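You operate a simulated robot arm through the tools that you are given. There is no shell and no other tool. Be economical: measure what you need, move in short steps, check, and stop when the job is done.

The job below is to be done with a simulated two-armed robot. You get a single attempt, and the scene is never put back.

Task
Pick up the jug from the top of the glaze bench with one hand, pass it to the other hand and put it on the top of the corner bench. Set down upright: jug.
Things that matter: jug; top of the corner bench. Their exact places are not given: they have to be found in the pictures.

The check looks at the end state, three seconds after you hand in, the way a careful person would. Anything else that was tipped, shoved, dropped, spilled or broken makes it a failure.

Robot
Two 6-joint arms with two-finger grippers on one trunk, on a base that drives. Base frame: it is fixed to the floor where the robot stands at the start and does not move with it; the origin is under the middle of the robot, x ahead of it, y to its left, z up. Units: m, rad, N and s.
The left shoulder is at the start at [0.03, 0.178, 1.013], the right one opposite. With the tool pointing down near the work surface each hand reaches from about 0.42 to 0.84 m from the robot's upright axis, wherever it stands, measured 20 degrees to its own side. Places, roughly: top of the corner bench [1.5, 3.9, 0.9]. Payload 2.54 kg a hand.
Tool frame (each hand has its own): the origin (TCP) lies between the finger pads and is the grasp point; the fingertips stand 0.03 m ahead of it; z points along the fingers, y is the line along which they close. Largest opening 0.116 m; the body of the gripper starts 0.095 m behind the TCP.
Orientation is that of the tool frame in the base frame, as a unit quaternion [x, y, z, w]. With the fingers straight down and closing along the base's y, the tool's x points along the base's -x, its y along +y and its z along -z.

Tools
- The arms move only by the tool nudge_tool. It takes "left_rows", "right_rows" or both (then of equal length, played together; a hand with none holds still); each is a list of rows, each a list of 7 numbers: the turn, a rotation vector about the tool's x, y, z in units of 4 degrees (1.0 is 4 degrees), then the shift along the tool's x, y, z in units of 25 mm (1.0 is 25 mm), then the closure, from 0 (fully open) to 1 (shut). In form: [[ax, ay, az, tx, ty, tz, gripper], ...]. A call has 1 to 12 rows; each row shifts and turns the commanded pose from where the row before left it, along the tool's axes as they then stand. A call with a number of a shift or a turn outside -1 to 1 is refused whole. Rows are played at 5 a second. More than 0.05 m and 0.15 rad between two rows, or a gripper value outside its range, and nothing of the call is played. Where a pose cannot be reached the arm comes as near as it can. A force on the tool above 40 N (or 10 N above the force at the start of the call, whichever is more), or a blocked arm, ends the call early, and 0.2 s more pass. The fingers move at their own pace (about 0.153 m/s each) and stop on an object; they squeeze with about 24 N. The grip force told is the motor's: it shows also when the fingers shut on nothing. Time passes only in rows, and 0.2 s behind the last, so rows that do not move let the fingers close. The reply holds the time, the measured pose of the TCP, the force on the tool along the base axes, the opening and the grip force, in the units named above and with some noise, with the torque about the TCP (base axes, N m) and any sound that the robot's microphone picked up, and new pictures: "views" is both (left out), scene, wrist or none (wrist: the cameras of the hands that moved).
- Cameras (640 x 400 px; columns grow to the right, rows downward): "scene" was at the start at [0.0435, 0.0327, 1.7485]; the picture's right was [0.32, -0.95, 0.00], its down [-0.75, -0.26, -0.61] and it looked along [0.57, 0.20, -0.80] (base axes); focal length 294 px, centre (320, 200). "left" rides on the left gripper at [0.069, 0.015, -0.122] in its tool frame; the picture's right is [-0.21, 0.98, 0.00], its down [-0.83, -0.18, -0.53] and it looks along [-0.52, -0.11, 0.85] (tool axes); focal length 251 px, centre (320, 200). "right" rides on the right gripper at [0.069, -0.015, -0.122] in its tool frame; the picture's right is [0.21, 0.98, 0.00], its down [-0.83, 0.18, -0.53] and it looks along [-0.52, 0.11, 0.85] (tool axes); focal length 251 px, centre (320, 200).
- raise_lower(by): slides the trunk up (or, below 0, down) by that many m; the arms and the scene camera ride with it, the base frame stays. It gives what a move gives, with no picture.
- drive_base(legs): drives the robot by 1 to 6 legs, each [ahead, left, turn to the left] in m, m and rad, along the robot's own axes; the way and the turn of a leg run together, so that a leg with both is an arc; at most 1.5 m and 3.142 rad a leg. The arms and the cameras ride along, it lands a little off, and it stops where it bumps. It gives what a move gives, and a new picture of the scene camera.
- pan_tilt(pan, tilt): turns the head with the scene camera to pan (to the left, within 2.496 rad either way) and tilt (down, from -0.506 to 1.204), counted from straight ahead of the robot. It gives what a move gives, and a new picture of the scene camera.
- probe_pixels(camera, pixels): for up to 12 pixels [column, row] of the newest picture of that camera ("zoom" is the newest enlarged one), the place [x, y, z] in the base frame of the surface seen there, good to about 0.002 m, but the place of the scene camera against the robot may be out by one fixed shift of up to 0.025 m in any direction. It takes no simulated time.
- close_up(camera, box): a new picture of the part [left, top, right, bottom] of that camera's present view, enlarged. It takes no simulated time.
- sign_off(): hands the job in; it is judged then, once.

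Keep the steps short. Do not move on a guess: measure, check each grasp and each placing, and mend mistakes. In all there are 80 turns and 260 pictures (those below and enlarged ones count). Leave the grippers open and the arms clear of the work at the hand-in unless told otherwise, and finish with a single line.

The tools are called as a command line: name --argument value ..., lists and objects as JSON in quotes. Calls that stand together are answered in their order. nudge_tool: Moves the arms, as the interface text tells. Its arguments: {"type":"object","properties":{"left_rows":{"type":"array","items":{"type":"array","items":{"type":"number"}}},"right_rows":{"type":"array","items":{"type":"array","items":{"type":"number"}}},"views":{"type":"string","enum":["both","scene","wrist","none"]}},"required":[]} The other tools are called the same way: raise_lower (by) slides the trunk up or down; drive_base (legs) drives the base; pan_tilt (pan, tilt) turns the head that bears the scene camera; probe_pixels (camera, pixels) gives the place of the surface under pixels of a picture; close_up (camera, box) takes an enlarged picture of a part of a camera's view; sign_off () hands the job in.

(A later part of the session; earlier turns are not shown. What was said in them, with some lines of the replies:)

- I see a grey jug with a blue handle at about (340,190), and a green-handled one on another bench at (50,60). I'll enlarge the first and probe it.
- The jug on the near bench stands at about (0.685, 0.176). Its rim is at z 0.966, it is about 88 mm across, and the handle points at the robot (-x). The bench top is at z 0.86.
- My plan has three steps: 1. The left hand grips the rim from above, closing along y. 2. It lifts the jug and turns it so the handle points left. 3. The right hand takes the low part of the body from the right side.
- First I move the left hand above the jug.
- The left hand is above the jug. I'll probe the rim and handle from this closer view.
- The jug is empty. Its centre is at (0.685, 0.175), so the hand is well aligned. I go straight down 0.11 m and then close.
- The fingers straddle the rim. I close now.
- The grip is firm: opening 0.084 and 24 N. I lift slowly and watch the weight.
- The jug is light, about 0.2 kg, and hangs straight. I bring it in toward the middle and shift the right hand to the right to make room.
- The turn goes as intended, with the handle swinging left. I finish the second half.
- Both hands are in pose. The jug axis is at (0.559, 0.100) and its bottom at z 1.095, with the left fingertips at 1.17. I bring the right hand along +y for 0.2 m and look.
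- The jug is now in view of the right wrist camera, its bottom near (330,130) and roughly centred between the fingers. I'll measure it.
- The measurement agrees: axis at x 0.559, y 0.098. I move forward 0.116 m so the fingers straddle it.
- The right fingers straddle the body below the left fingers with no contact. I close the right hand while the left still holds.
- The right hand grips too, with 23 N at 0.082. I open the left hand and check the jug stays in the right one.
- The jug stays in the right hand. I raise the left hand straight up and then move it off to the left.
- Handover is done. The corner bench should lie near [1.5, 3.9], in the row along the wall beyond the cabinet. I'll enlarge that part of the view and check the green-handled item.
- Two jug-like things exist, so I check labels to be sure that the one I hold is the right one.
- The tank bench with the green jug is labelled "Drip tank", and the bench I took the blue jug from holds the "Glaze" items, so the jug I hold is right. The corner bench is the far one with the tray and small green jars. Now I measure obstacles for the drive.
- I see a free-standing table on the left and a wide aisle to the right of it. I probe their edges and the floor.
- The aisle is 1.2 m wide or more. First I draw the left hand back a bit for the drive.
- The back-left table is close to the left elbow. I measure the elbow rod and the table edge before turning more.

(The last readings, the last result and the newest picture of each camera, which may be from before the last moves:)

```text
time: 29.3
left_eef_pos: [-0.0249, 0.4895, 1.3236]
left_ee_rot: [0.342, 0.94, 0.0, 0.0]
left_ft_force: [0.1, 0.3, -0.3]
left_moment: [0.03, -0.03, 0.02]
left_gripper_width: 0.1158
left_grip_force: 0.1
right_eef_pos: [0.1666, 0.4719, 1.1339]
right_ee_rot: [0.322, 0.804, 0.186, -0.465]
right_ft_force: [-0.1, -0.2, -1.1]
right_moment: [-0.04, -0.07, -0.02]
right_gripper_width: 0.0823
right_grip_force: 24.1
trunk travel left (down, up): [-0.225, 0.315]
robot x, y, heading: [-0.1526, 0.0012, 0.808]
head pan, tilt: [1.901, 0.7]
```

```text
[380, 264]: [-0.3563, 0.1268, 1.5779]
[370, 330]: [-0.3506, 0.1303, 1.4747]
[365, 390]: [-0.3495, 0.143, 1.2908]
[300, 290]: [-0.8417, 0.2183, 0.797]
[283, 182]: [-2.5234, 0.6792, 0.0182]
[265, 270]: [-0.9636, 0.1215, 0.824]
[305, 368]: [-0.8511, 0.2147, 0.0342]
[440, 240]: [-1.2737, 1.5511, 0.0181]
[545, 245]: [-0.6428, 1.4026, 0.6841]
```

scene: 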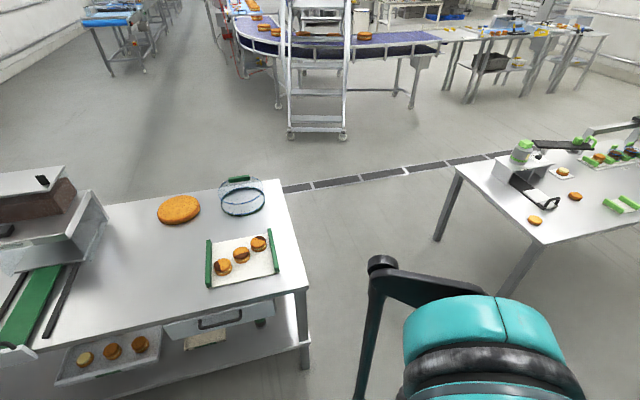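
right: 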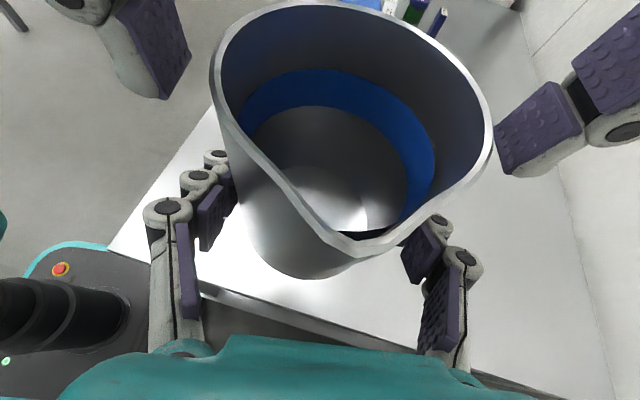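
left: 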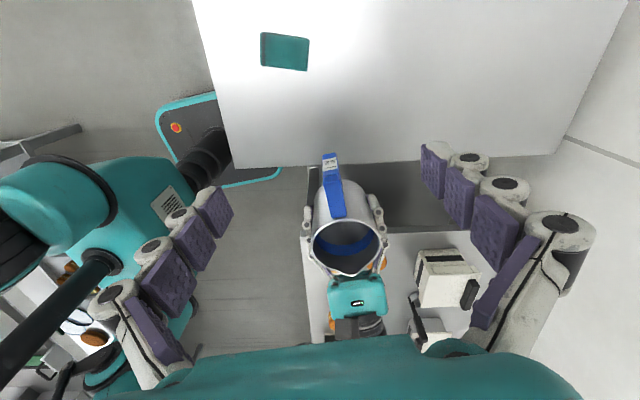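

The elbow is close in, so clearance is fine. I finish the turn and drive up the aisle.

drive_base --legs '[[0, 0, 0.763], [1.2, -0.15, 0]]'

pan_tilt --pan -0.3 --tilt 0.6

```text
time: 37.5
left_eef_pos: [-0.2479, 1.6399, 1.3246]
left_ee_rot: [-0.033, 0.999, 0.0, -0.001]
left_ft_force: [0.3, 0.0, 0.2]
left_moment: [-0.03, -0.01, 0.0]
left_gripper_width: 0.116
left_grip_force: 0.1
right_eef_pos: [-0.0993, 1.7589, 1.1332]
right_ee_rot: [0.001, 0.865, 0.0, -0.501]
right_ft_force: [0.1, 0.3, -1.3]
right_moment: [-0.01, -0.07, -0.04]
right_gripper_width: 0.0823
right_grip_force: 23.7
trunk travel left (down, up): [-0.225, 0.315]
robot x, y, heading: [0.0017, 1.202, 1.575]
head pan, tilt: [1.901, 0.7]
```

scene: 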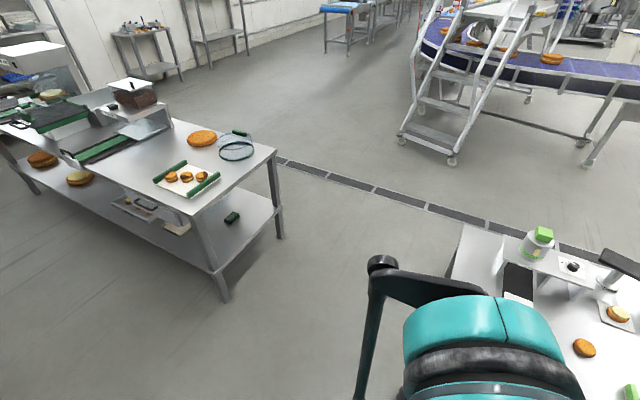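

```text
time: 39.5
left_eef_pos: [-0.2493, 1.6401, 1.3219]
left_ee_rot: [-0.033, 0.999, 0.0, 0.001]
left_ft_force: [0.1, -0.2, -0.3]
left_moment: [-0.02, 0.01, 0.0]
left_gripper_width: 0.1159
left_grip_force: 0.0
right_eef_pos: [-0.0997, 1.7587, 1.1339]
right_ee_rot: [0.0, 0.866, 0.0, -0.501]
right_ft_force: [-0.9, -0.1, -1.8]
right_moment: [0.0, -0.02, 0.0]
right_gripper_width: 0.0823
right_grip_force: 24.3
trunk travel left (down, up): [-0.225, 0.315]
robot x, y, heading: [0.0037, 1.198, 1.572]
head pan, tilt: [-0.3, 0.6]
```

scene: 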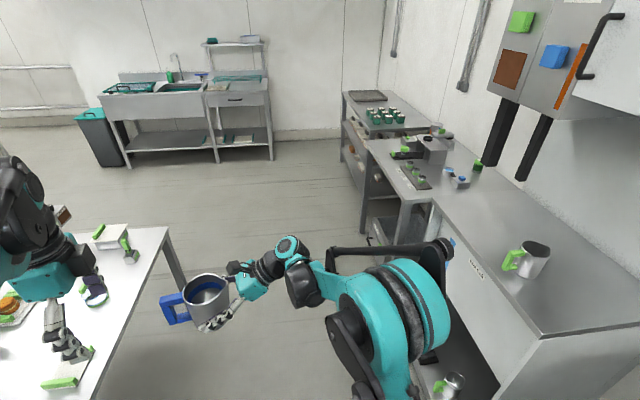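

The jug is upright in the right hand. I check the right elbow's clearance and the bench line ahead.

probe_pixels --camera "scene" --pixels '[[440, 245], [420, 310], [432, 195], [368, 142], [402, 198], [342, 95], [345, 135], [365, 225], [455, 255], [515, 265], [150, 270], [420, 250]]'

```text
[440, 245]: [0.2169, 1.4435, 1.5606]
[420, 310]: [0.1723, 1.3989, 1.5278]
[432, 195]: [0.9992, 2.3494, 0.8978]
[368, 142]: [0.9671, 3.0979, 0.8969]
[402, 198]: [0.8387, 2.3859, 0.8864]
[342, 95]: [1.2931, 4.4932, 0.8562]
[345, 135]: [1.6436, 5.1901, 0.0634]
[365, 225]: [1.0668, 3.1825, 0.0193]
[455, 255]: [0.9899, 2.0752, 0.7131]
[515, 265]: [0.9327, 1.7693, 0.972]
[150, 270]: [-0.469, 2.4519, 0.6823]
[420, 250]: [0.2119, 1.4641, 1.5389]
```

Clear on both sides. I drive on: 1.5 m ahead with 0.25 to the right, then 0.8 m ahead with 0.1 to the right.

drive_base --legs '[[1.5, -0.25, 0], [0.8, -0.1, 0]]'

pan_tilt --pan -1.2 --tilt 0.65

```text
refused: leg 1 is longer than a leg can be; nothing moved
```

```text
time: 40.7
left_eef_pos: [-0.2497, 1.6401, 1.3223]
left_ee_rot: [-0.034, 0.999, 0.0, 0.0]
left_ft_force: [-0.8, 0.0, -0.5]
left_moment: [0.02, -0.04, 0.02]
left_gripper_width: 0.1159
left_grip_force: 0.0
right_eef_pos: [-0.0999, 1.7585, 1.1341]
right_ee_rot: [-0.001, 0.866, -0.001, -0.501]
right_ft_force: [0.7, 0.0, -1.0]
right_moment: [-0.01, -0.01, -0.02]
right_gripper_width: 0.0821
right_grip_force: 24.1
trunk travel left (down, up): [-0.225, 0.315]
robot x, y, heading: [0.005, 1.2007, 1.571]
head pan, tilt: [-1.201, 0.649]
```

scene: 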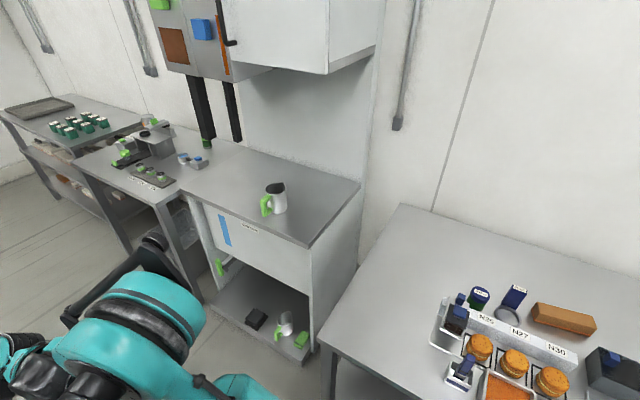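

That leg was too long, so I split it into shorter ones.

drive_base --legs '[[1.15, -0.17, 0], [1.2, -0.2, 0]]'

```text
time: 52.4
left_eef_pos: [0.1241, 3.9868, 1.3234]
left_ee_rot: [-0.031, 1.0, -0.001, 0.001]
left_ft_force: [-0.4, -0.3, -0.1]
left_moment: [-0.02, -0.02, -0.01]
left_gripper_width: 0.1163
left_grip_force: 0.0
right_eef_pos: [0.2731, 4.1055, 1.135]
right_ee_rot: [0.001, 0.866, 0.001, -0.501]
right_ft_force: [-0.4, 0.1, -2.4]
right_moment: [0.0, -0.01, -0.01]
right_gripper_width: 0.082
right_grip_force: 24.1
trunk travel left (down, up): [-0.225, 0.315]
robot x, y, heading: [0.3725, 3.5452, 1.563]
head pan, tilt: [-1.201, 0.649]
```

scene: 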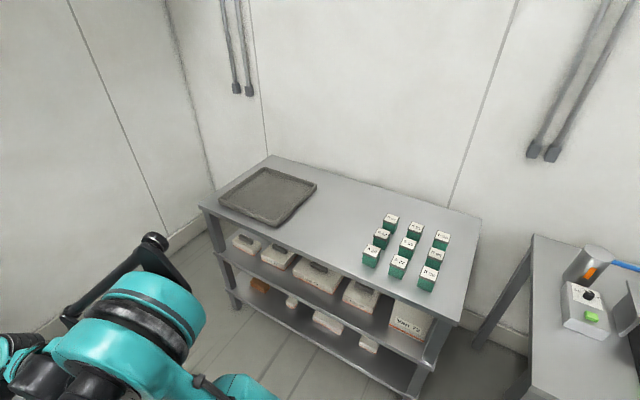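

The corner bench is in full view, with free space between the tray and the jars around (325,225). I measure its edges and surfaces.

probe_pixels --camera "scene" --pixels '[[325, 225], [202, 206], [458, 322], [270, 157], [480, 217], [316, 185], [275, 225], [265, 168], [364, 262], [363, 245], [340, 250], [330, 200]]'

close_up --camera "scene" --box '[200, 150, 480, 325]'

```text
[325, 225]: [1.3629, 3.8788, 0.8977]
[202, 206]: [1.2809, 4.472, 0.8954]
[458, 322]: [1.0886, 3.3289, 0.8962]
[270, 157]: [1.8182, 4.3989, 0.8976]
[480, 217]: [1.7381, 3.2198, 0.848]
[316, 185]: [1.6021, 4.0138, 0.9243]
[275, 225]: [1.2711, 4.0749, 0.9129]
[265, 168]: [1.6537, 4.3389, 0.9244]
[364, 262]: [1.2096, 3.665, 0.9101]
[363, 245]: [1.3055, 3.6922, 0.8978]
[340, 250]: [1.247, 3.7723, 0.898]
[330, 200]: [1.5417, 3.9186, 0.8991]
```

```text
2.29 times, centred on (340, 238) of scene
```

zoom: 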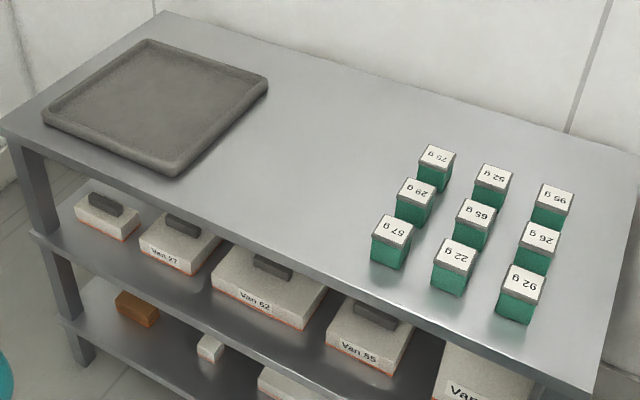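

The bench top is at about z 0.88 once I correct for the scene camera's bias. The front edge runs slightly askew, with its inward normal at heading -0.167. The free spot is near (1.36, 3.88). I turn in place to face the bench and then move left along it.

drive_base --legs '[[0, 0, -1.73], [0, 0.575, 0]]'

pan_tilt --pan -0.1 --tilt 0.85

```text
time: 59.9
left_eef_pos: [0.9511, 4.2719, 1.3234]
left_ee_rot: [0.746, 0.666, -0.001, 0.001]
left_ft_force: [-0.6, -0.4, -0.7]
left_moment: [-0.01, 0.01, 0.03]
left_gripper_width: 0.116
left_grip_force: 0.1
right_eef_pos: [1.042, 4.1041, 1.1336]
right_ee_rot: [0.665, 0.555, 0.384, -0.321]
right_ft_force: [0.6, 0.0, -2.4]
right_moment: [-0.04, 0.0, -0.04]
right_gripper_width: 0.0821
right_grip_force: 23.7
trunk travel left (down, up): [-0.225, 0.315]
robot x, y, heading: [0.4746, 4.1024, -0.18]
head pan, tilt: [-1.201, 0.649]
```

scene: 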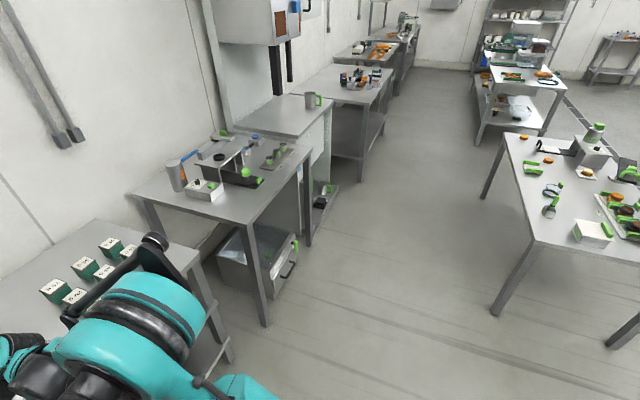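

```text
time: 61.2
left_eef_pos: [0.9508, 4.2719, 1.3233]
left_ee_rot: [0.746, 0.665, -0.001, 0.0]
left_ft_force: [0.5, 0.6, 0.2]
left_moment: [0.0, 0.01, -0.03]
left_gripper_width: 0.116
left_grip_force: 0.0
right_eef_pos: [1.0426, 4.1029, 1.1338]
right_ee_rot: [0.664, 0.555, 0.385, -0.321]
right_ft_force: [0.5, 0.2, -1.7]
right_moment: [-0.06, 0.02, 0.01]
right_gripper_width: 0.0822
right_grip_force: 24.4
trunk travel left (down, up): [-0.225, 0.315]
robot x, y, heading: [0.4727, 4.1056, -0.178]
head pan, tilt: [-0.099, 0.85]
```

scene: 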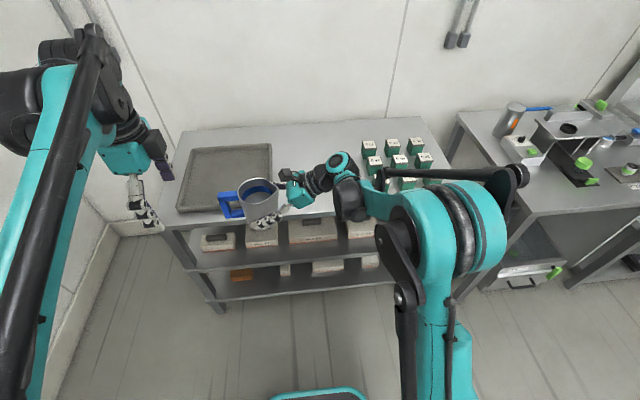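

I turn the right hand about the vertical so it points more forward, keeping the tilt so the jug stays upright.

nudge_tool --right_rows '[[-0.866, 0, 0.5, 0, 0, 0, 1], [-0.866, 0, 0.5, 0, 0, 0, 1], [-0.866, 0, 0.5, 0, 0, 0, 1], [-0.866, 0, 0.5, 0, 0, 0, 1], [-0.866, 0, 0.5, 0, 0, 0, 1], [-0.866, 0, 0.5, 0, 0, 0, 1], [-0.866, 0, 0.5, 0, 0, 0, 1], [-0.866, 0, 0.5, 0, 0, 0, 1], [-0.866, 0, 0.5, 0, 0, 0, 1], [-0.866, 0, 0.5, 0, 0, 0, 1], [-0.866, 0, 0.5, 0, 0, 0, 1], [-0.866, 0, 0.5, 0, 0, 0, 1]]'

```text
time: 63.8
left_eef_pos: [0.9528, 4.2708, 1.324]
left_ee_rot: [0.746, 0.666, 0.0, 0.001]
left_ft_force: [-0.1, -0.7, 0.4]
left_moment: [-0.05, 0.01, -0.01]
left_gripper_width: 0.116
left_grip_force: 0.1
right_eef_pos: [1.0415, 4.1035, 1.1339]
right_ee_rot: [0.833, 0.237, 0.481, -0.138]
right_ft_force: [1.2, -1.3, -0.1]
right_moment: [-0.02, 0.06, 0.01]
right_gripper_width: 0.082
right_grip_force: 24.2
trunk travel left (down, up): [-0.225, 0.315]
robot x, y, heading: [0.474, 4.1028, -0.184]
head pan, tilt: [-0.099, 0.85]
```

scene: 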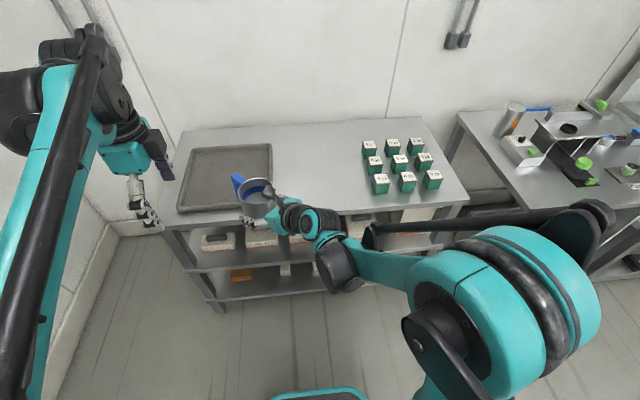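
right: 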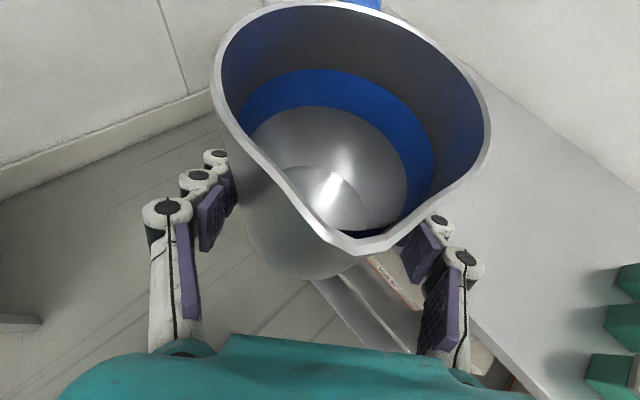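

The jug is upright and the hand now points mostly forward. I turn it 12° more and shift it right toward the free gap.

nudge_tool --right_rows '[[-0.866, 0, 0.5, 0, 0, 0, 1], [-0.866, 0, 0.5, 0, 0, 0, 1], [-0.866, 0, 0.5, 0, 0, 0, 1], [0, 0, 0, -0.057, 0.86, -0.098, 1], [0, 0, 0, -0.057, 0.86, -0.098, 1], [0, 0, 0, -0.057, 0.86, -0.098, 1], [0, 0, 0, -0.057, 0.86, -0.098, 1], [0, 0, 0, -0.057, 0.86, -0.098, 1], [0, 0, 0, -0.057, 0.86, -0.098, 1], [0, 0, 0, 0, 0, 0, 1]]'

```text
time: 66.0
left_eef_pos: [0.9521, 4.2713, 1.3226]
left_ee_rot: [0.746, 0.666, 0.0, -0.001]
left_ft_force: [0.2, -0.8, -0.8]
left_moment: [0.0, 0.02, 0.0]
left_gripper_width: 0.1161
left_grip_force: 0.0
right_eef_pos: [1.0703, 3.976, 1.1326]
right_ee_rot: [0.853, 0.149, 0.492, -0.087]
right_ft_force: [0.3, -0.1, -2.7]
right_moment: [-0.01, 0.04, -0.03]
right_gripper_width: 0.0822
right_grip_force: 24.4
trunk travel left (down, up): [-0.225, 0.315]
robot x, y, heading: [0.476, 4.1056, -0.18]
head pan, tilt: [-0.099, 0.85]
```

scene: 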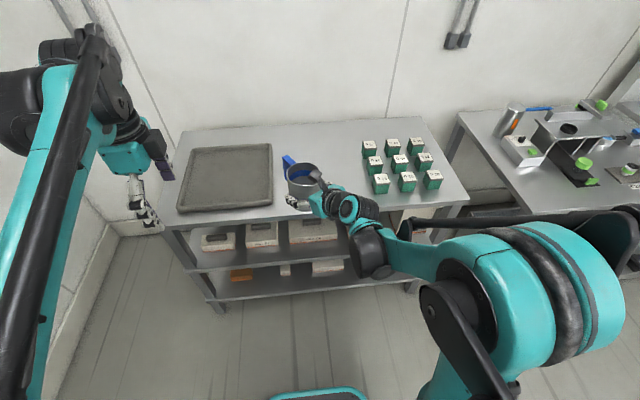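
right: 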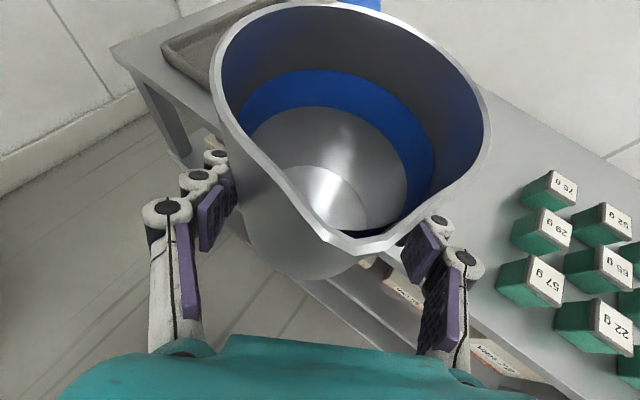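

The wrist camera now sees the bench and jars, so I measure with it, since it has no fixed bias.

probe_pixels --camera "right" --pixels '[[195, 95], [530, 150], [500, 180], [520, 330], [498, 290], [515, 245], [548, 302], [165, 45], [215, 75], [490, 320], [556, 172]]'

probe_pixels --camera "scene" --pixels '[[320, 160], [272, 145], [273, 203], [365, 155], [374, 192], [330, 200], [374, 176], [408, 171], [300, 170]]'

```text
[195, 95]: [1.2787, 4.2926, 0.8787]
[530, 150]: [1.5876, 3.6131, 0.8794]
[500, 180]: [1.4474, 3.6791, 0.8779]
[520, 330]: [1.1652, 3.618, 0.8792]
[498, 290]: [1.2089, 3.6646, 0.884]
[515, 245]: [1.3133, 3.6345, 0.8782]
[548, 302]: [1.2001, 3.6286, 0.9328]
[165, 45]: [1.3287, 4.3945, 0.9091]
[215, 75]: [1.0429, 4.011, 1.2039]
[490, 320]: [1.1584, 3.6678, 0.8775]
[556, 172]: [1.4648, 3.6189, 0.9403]
```

```text
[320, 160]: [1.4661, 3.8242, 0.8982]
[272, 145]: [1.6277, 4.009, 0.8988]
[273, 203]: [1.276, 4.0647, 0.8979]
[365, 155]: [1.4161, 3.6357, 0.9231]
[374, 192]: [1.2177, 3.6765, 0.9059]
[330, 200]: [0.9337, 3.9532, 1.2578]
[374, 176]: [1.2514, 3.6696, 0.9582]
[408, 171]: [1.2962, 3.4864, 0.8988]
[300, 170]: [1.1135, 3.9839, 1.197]
```

The bench top is at z 0.879 and the jars' left edge at y 3.665. I check where the robot's base front is before driving closer.

probe_pixels --camera "scene" --pixels '[[320, 388], [300, 391], [350, 391]]'

drive_base --legs '[[0.2, -0.05, 0]]'

```text
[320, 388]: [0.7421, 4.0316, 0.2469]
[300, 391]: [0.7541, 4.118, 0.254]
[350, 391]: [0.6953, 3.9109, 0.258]
```

```text
time: 67.6
left_eef_pos: [1.1421, 4.1871, 1.3223]
left_ee_rot: [0.745, 0.667, 0.001, 0.0]
left_ft_force: [0.4, -1.5, -0.4]
left_moment: [0.02, 0.07, -0.01]
left_gripper_width: 0.1159
left_grip_force: 0.1
right_eef_pos: [1.2611, 3.8915, 1.133]
right_ee_rot: [0.853, 0.15, 0.492, -0.088]
right_ft_force: [-0.3, 1.2, -0.8]
right_moment: [0.0, 0.06, 0.0]
right_gripper_width: 0.0821
right_grip_force: 23.9
trunk travel left (down, up): [-0.225, 0.315]
robot x, y, heading: [0.6635, 4.0183, -0.173]
head pan, tilt: [-0.099, 0.85]
```

scene: 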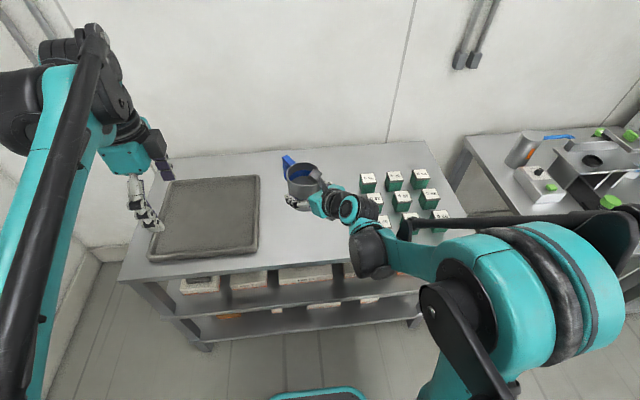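

The base front is 0.28 m ahead of the axis, leaving 0.25 m to the edge. I drive 0.09 m more so the jug comes over (1.35, 3.875).

drive_base --legs '[[0.09, 0, 0]]'

nudge_tool --right_rows '[[0, 0, 0, 0, 0, 0, 1]]' --views "both"

```text
time: 68.7
left_eef_pos: [1.2305, 4.17, 1.3222]
left_ee_rot: [0.745, 0.667, -0.001, 0.0]
left_ft_force: [0.2, -0.3, -0.9]
left_moment: [0.04, 0.03, 0.01]
left_gripper_width: 0.1162
left_grip_force: 0.1
right_eef_pos: [1.3493, 3.8772, 1.1335]
right_ee_rot: [0.853, 0.15, 0.493, -0.088]
right_ft_force: [0.0, 0.4, -1.0]
right_moment: [-0.03, 0.03, 0.04]
right_gripper_width: 0.0823
right_grip_force: 24.2
trunk travel left (down, up): [-0.225, 0.315]
robot x, y, heading: [0.7522, 4.0032, -0.178]
head pan, tilt: [-0.099, 0.85]
```

scene: 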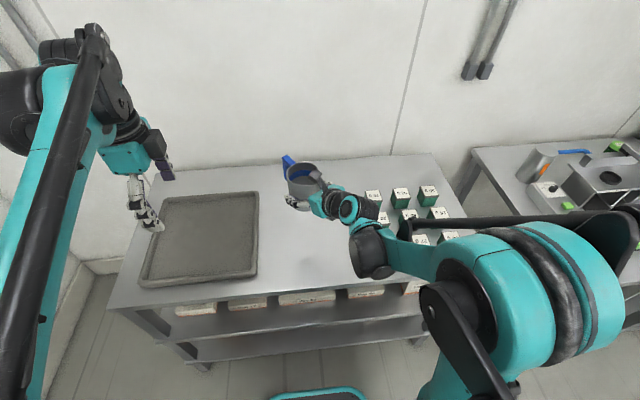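

```text
time: 69.1
left_eef_pos: [1.2291, 4.1722, 1.3238]
left_ee_rot: [0.745, 0.667, 0.0, 0.0]
left_ft_force: [0.5, -0.2, 0.1]
left_moment: [0.0, -0.01, -0.01]
left_gripper_width: 0.116
left_grip_force: 0.2
right_eef_pos: [1.3476, 3.8762, 1.1339]
right_ee_rot: [0.853, 0.15, 0.493, -0.088]
right_ft_force: [-0.5, -0.3, -1.3]
right_moment: [-0.03, 0.04, 0.01]
right_gripper_width: 0.0822
right_grip_force: 24.0
trunk travel left (down, up): [-0.225, 0.315]
robot x, y, heading: [0.7547, 4.0071, -0.175]
head pan, tilt: [-0.099, 0.85]
```

scene: 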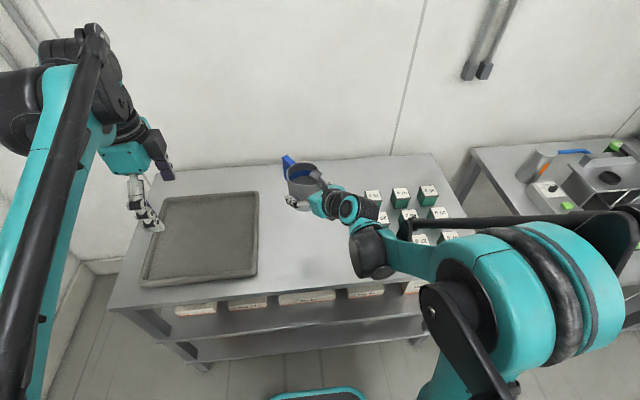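
right: 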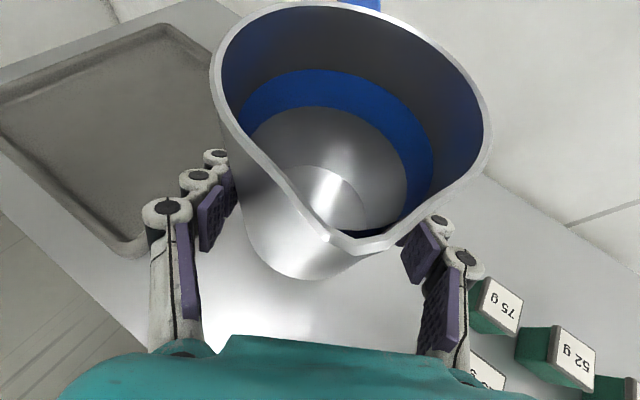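

The jug stands over the free spot with its bottom at about z 1.095, so it is 0.215 m above the bench. I check the wrist's clearance over the jars before lowering.

probe_pixels --camera "scene" --pixels '[[370, 275], [355, 250], [350, 215], [395, 260], [390, 225], [440, 270], [330, 205], [375, 240], [383, 217], [421, 238]]'

close_up --camera "scene" --box '[270, 140, 470, 290]'

```text
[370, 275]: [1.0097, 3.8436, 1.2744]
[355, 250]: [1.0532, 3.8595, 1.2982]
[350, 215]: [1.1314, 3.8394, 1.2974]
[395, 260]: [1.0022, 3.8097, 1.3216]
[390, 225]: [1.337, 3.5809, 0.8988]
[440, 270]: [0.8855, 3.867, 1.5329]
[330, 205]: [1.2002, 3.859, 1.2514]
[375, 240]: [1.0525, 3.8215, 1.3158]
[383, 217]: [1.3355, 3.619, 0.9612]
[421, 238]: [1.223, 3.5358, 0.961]
```

```text
2.67 times, centred on (370, 215) of scene
```

zoom: 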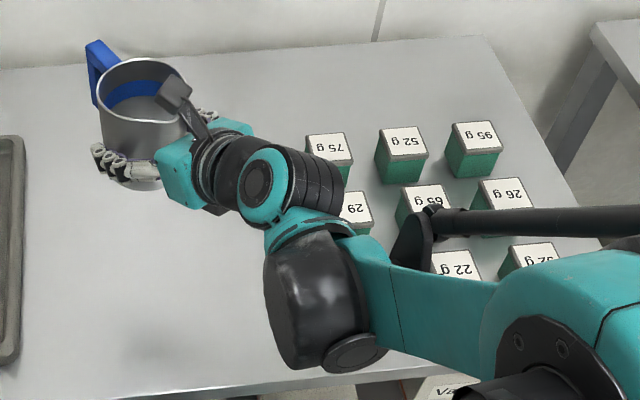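

The wrist hangs in front of the bench edge and away from the jars. I lower the trunk by 0.18, and the last part goes with the arm under force watch.

raise_lower --by -0.18

nudge_tool --right_rows '[[0, 0, 0, 0, 0, 0, 1]]' --views "both"

```text
time: 71.1
left_eef_pos: [1.2301, 4.1709, 1.1437]
left_ee_rot: [0.745, 0.667, 0.001, 0.001]
left_ft_force: [0.6, 0.8, -0.5]
left_moment: [0.01, -0.01, 0.0]
left_gripper_width: 0.1161
left_grip_force: 0.1
right_eef_pos: [1.3483, 3.8761, 0.9539]
right_ee_rot: [0.853, 0.15, 0.492, -0.088]
right_ft_force: [0.6, -0.5, -2.0]
right_moment: [-0.07, 0.06, 0.0]
right_gripper_width: 0.0817
right_grip_force: 23.8
trunk travel left (down, up): [-0.045, 0.495]
robot x, y, heading: [0.7498, 4.0041, -0.177]
head pan, tilt: [-0.099, 0.85]
```

```text
time: 71.5
left_eef_pos: [1.2303, 4.1718, 1.1417]
left_ee_rot: [0.745, 0.667, 0.0, 0.0]
left_ft_force: [-0.7, 0.2, 0.1]
left_moment: [0.01, -0.01, 0.0]
left_gripper_width: 0.1159
left_grip_force: 0.0
right_eef_pos: [1.3478, 3.8781, 0.9547]
right_ee_rot: [0.853, 0.148, 0.492, -0.087]
right_ft_force: [-0.4, 0.6, -0.8]
right_moment: [-0.01, 0.03, -0.03]
right_gripper_width: 0.0821
right_grip_force: 24.4
trunk travel left (down, up): [-0.045, 0.495]
robot x, y, heading: [0.7513, 4.0034, -0.177]
head pan, tilt: [-0.099, 0.85]
```

scene: 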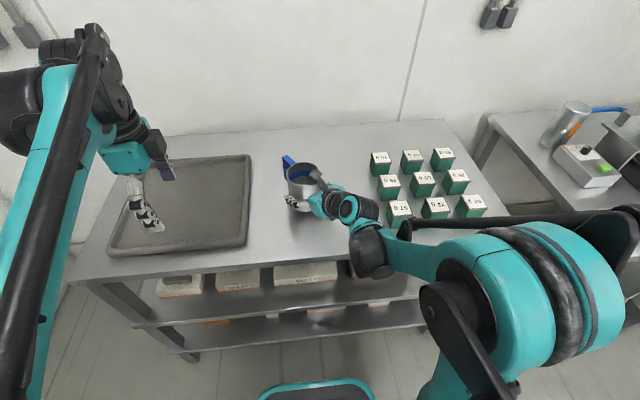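
right: 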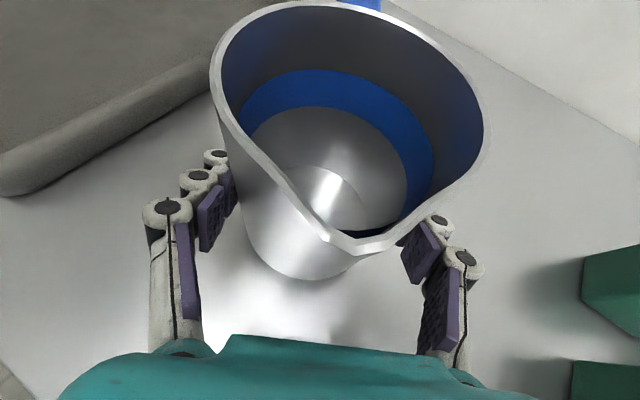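

About 36 mm remain. I go down 30 mm first and then feel for the bench in small steps.

nudge_tool --right_rows '[[0, 0, 0, -0.346, 0, 0.2, 1], [0, 0, 0, -0.346, 0, 0.2, 1], [0, 0, 0, -0.346, 0, 0.2, 1], [0, 0, 0, 0, 0, 0, 1]]' --views "wrist"

probe_pixels --camera "right" --pixels '[[300, 272], [320, 274], [295, 300], [340, 310]]'

```text
time: 72.5
left_eef_pos: [1.2298, 4.1722, 1.1433]
left_ee_rot: [0.745, 0.667, 0.0, 0.0]
left_ft_force: [-0.3, -0.8, 0.2]
left_moment: [-0.02, 0.0, -0.01]
left_gripper_width: 0.1161
left_grip_force: 0.0
right_eef_pos: [1.3482, 3.8762, 0.9232]
right_ee_rot: [0.853, 0.15, 0.492, -0.088]
right_ft_force: [-0.4, 0.0, -1.6]
right_moment: [-0.02, 0.02, 0.0]
right_gripper_width: 0.0821
right_grip_force: 24.0
trunk travel left (down, up): [-0.045, 0.495]
robot x, y, heading: [0.7517, 4.0044, -0.175]
head pan, tilt: [-0.099, 0.85]
```

right: 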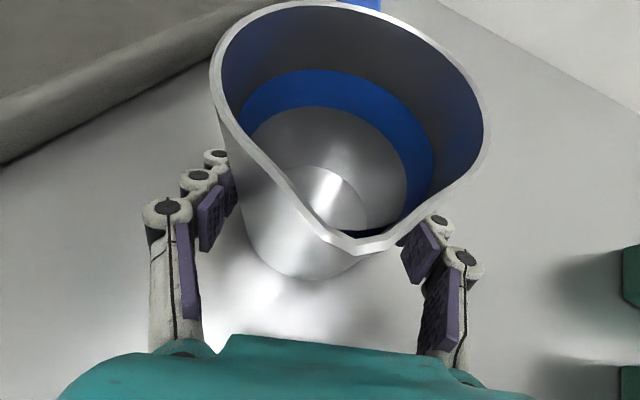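

```text
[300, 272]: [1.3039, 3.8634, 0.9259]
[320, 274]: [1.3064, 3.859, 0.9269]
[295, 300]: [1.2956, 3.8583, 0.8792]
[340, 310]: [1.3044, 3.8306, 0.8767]
```

The view of the near wall is grazing, so that reading isn't its bottom edge. From the handover geometry about 5 mm remain. I go down in 2 mm steps.

nudge_tool --right_rows '[[0, 0, 0, -0.069, 0, 0.04, 1], [0, 0, 0, -0.069, 0, 0.04, 1], [0, 0, 0, 0, 0, 0, 1]]' --views "none"

nudge_tool --right_rows '[[0, 0, 0, -0.06, 0, 0.035, 1], [0, 0, 0, 0, 0, 0, 1]]' --views "none"

```text
time: 73.3
left_eef_pos: [1.2284, 4.1715, 1.1433]
left_ee_rot: [0.745, 0.667, 0.0, 0.0]
left_ft_force: [0.8, -0.3, 0.0]
left_moment: [-0.01, 0.03, -0.01]
left_gripper_width: 0.1161
left_grip_force: 0.1
right_eef_pos: [1.3482, 3.8778, 0.9199]
right_ee_rot: [0.853, 0.15, 0.492, -0.088]
right_ft_force: [-0.2, -0.3, -0.2]
right_moment: [0.0, -0.02, -0.03]
right_gripper_width: 0.0819
right_grip_force: 24.4
trunk travel left (down, up): [-0.045, 0.495]
robot x, y, heading: [0.7486, 4.0044, -0.174]
head pan, tilt: [-0.099, 0.85]
```

```text
time: 73.9
left_eef_pos: [1.2292, 4.1714, 1.1439]
left_ee_rot: [0.746, 0.666, 0.0, 0.0]
left_ft_force: [-0.6, 0.0, 0.3]
left_moment: [-0.01, 0.0, 0.0]
left_gripper_width: 0.1161
left_grip_force: 0.1
right_eef_pos: [1.3482, 3.8775, 0.919]
right_ee_rot: [0.852, 0.148, 0.494, -0.086]
right_ft_force: [3.2, -1.4, 15.8]
right_moment: [-0.06, -0.35, -0.04]
right_gripper_width: 0.0821
right_grip_force: 23.7
trunk travel left (down, up): [-0.045, 0.495]
robot x, y, heading: [0.7548, 4.0021, -0.176]
head pan, tilt: [-0.099, 0.85]
```

The bench pushes back with 16 N, so the jug is touching. I back off 1 mm, check and look.

nudge_tool --right_rows '[[0, 0, 0, 0.03, 0, -0.0175, 1], [0, 0, 0, 0, 0, 0, 1]]' --views "both"

close_up --camera "scene" --box '[270, 140, 350, 220]'

```text
time: 74.5
left_eef_pos: [1.229, 4.1725, 1.1447]
left_ee_rot: [0.746, 0.666, 0.0, 0.0]
left_ft_force: [0.4, 0.6, -0.4]
left_moment: [-0.01, 0.02, -0.02]
left_gripper_width: 0.1157
left_grip_force: 0.0
right_eef_pos: [1.3477, 3.8767, 0.9191]
right_ee_rot: [0.853, 0.15, 0.493, -0.087]
right_ft_force: [2.2, -1.0, 7.0]
right_moment: [0.05, -0.38, -0.06]
right_gripper_width: 0.082
right_grip_force: 23.9
trunk travel left (down, up): [-0.045, 0.495]
robot x, y, heading: [0.7513, 4.0023, -0.176]
head pan, tilt: [-0.099, 0.85]
```

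scene: 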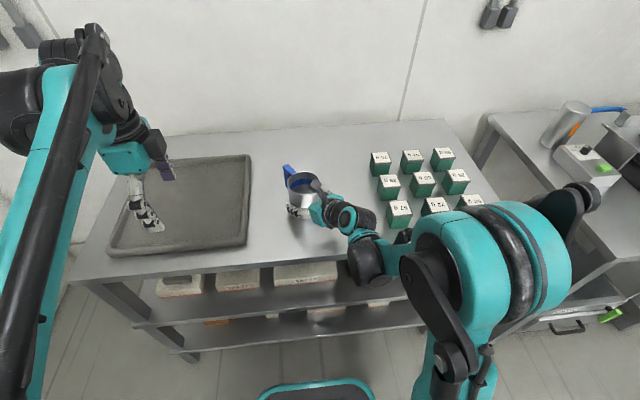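
right: 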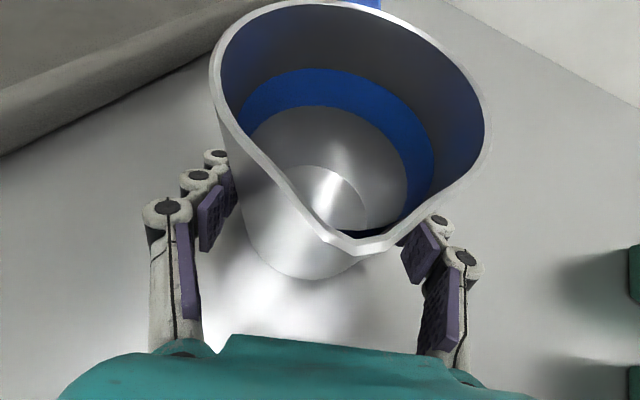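

```text
5.00 times, centred on (310, 180) of scene
```

zoom: 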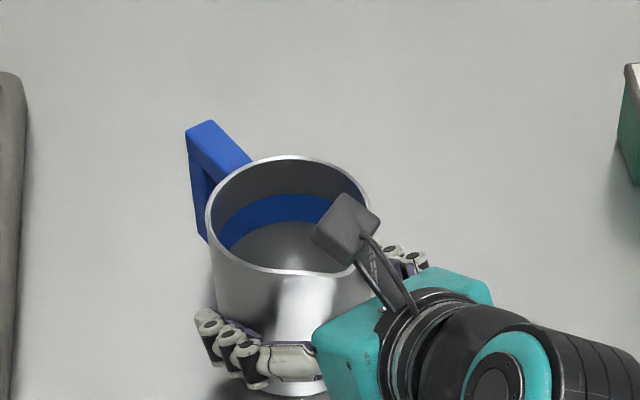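

The jug is upright and resting on the bench. I open the right hand without moving it.

nudge_tool --right_rows '[[0, 0, 0, 0, 0, 0, 0.26], [0, 0, 0, 0, 0, 0, 0.2], [0, 0, 0, 0, 0, 0, 0.1], [0, 0, 0, 0, 0, 0, 0], [0, 0, 0, 0, 0, 0, 0]]' --views "both"

```text
time: 75.7
left_eef_pos: [1.2289, 4.1722, 1.1425]
left_ee_rot: [0.745, 0.667, 0.001, 0.0]
left_ft_force: [-0.5, 0.1, 0.0]
left_moment: [-0.01, -0.01, -0.02]
left_gripper_width: 0.1163
left_grip_force: 0.1
right_eef_pos: [1.3477, 3.8769, 0.919]
right_ee_rot: [0.853, 0.15, 0.493, -0.088]
right_ft_force: [-0.8, 0.5, -0.3]
right_moment: [-0.02, -0.02, -0.04]
right_gripper_width: 0.1159
right_grip_force: 0.2
trunk travel left (down, up): [-0.045, 0.495]
robot x, y, heading: [0.7526, 4.0026, -0.177]
head pan, tilt: [-0.099, 0.85]
```

scene: 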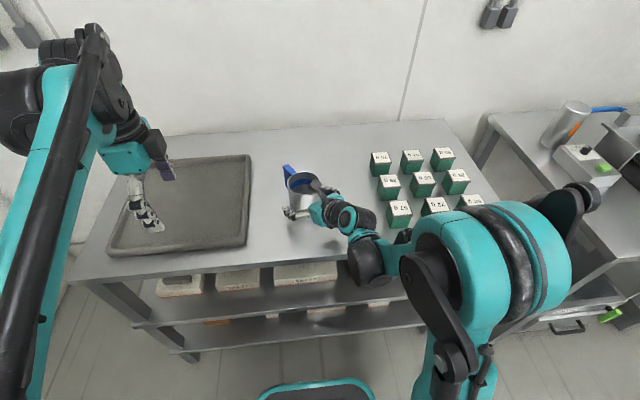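
right: 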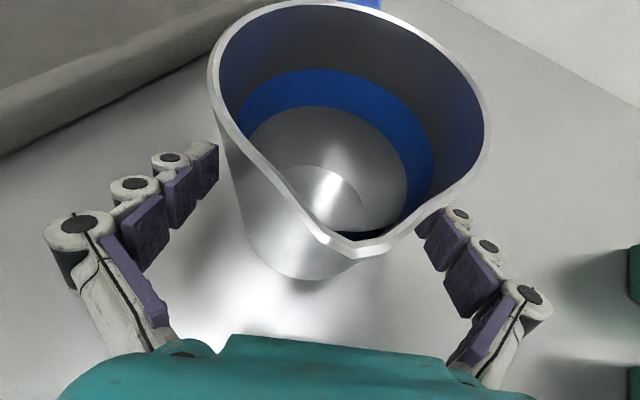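

The jug is free and standing. The fingers clear it on both sides, so I back out along the fingers.

nudge_tool --right_rows '[[0, 0, 0, 0, 0, -0.4, 0], [0, 0, 0, 0, 0, -0.6, 0], [0, 0, 0, 0, 0, -0.8, 0], [0, 0, 0, 0, 0, -0.8, 0], [0, 0, 0, 0, 0, -0.8, 0], [0, 0, 0, 0, 0, -0.8, 0], [0, 0, 0, 0, 0, -0.8, 0], [0, 0, 0, 0, 0, 0, 0]]' --views "both"

```text
time: 77.5
left_eef_pos: [1.2291, 4.1709, 1.1434]
left_ee_rot: [0.745, 0.667, 0.0, 0.0]
left_ft_force: [0.4, -0.4, -0.3]
left_moment: [0.0, 0.0, 0.01]
left_gripper_width: 0.1159
left_grip_force: 0.1
right_eef_pos: [1.2464, 3.8402, 0.9808]
right_ee_rot: [0.853, 0.149, 0.492, -0.087]
right_ft_force: [0.2, 0.0, -0.4]
right_moment: [0.02, 0.0, -0.01]
right_gripper_width: 0.116
right_grip_force: 0.1
trunk travel left (down, up): [-0.045, 0.495]
robot x, y, heading: [0.7519, 4.0037, -0.172]
head pan, tilt: [-0.099, 0.85]
```

scene: 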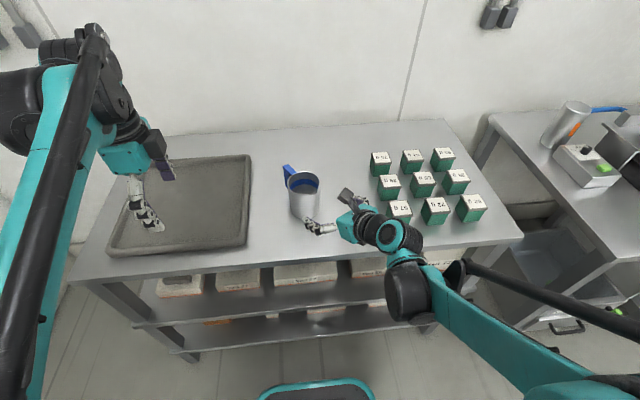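
right: 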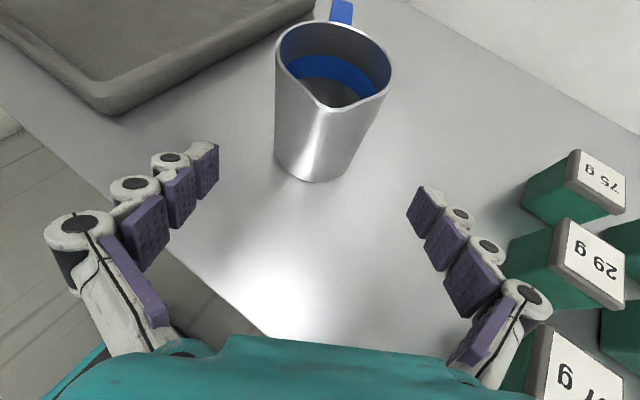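

The jug stands alone and upright. I raise the trunk so both hands go clear, then back the base away and look once more.

raise_lower --by 0.22

drive_base --legs '[[-0.3, 0, 0]]'

close_up --camera "scene" --box '[160, 80, 480, 280]'

```text
time: 79.8
left_eef_pos: [1.229, 4.171, 1.363]
left_ee_rot: [0.746, 0.666, -0.001, -0.001]
left_ft_force: [0.3, -0.1, -0.2]
left_moment: [-0.02, 0.03, 0.01]
left_gripper_width: 0.1159
left_grip_force: 0.2
right_eef_pos: [1.2473, 3.8399, 1.2]
right_ee_rot: [0.853, 0.15, 0.492, -0.088]
right_ft_force: [0.1, 1.1, 0.3]
right_moment: [0.02, 0.01, 0.01]
right_gripper_width: 0.116
right_grip_force: 0.2
trunk travel left (down, up): [-0.265, 0.275]
robot x, y, heading: [0.7514, 4.0079, -0.177]
head pan, tilt: [-0.099, 0.85]
```

```text
time: 81.9
left_eef_pos: [0.9304, 4.2255, 1.3627]
left_ee_rot: [0.745, 0.667, 0.001, 0.0]
left_ft_force: [0.0, -0.7, 1.1]
left_moment: [-0.01, -0.03, -0.02]
left_gripper_width: 0.1157
left_grip_force: 0.1
right_eef_pos: [0.9495, 3.894, 1.2005]
right_ee_rot: [0.853, 0.15, 0.493, -0.088]
right_ft_force: [-0.6, -0.9, 0.5]
right_moment: [0.0, -0.01, -0.02]
right_gripper_width: 0.116
right_grip_force: 0.2
trunk travel left (down, up): [-0.265, 0.275]
robot x, y, heading: [0.4569, 4.0578, -0.169]
head pan, tilt: [-0.099, 0.85]
```

scene: 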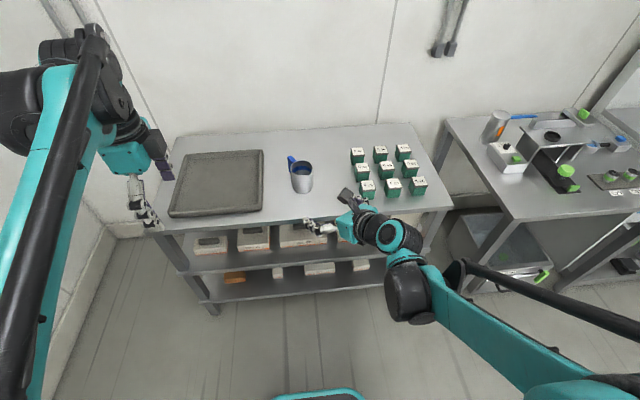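

```text
2.00 times, centred on (320, 180) of scene
```

zoom: 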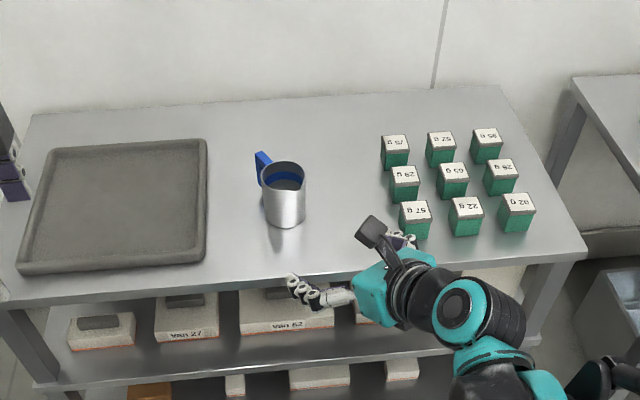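

The jug stands upright on the corner bench. The tray and jars are where they were, and both hands are open and clear. I hand in.

sign_off

```text
The job is handed in.
```

The blue-handled jug went from the glaze bench to the left hand, then to the right hand, and now stands upright on the corner bench, with both grippers open and clear.
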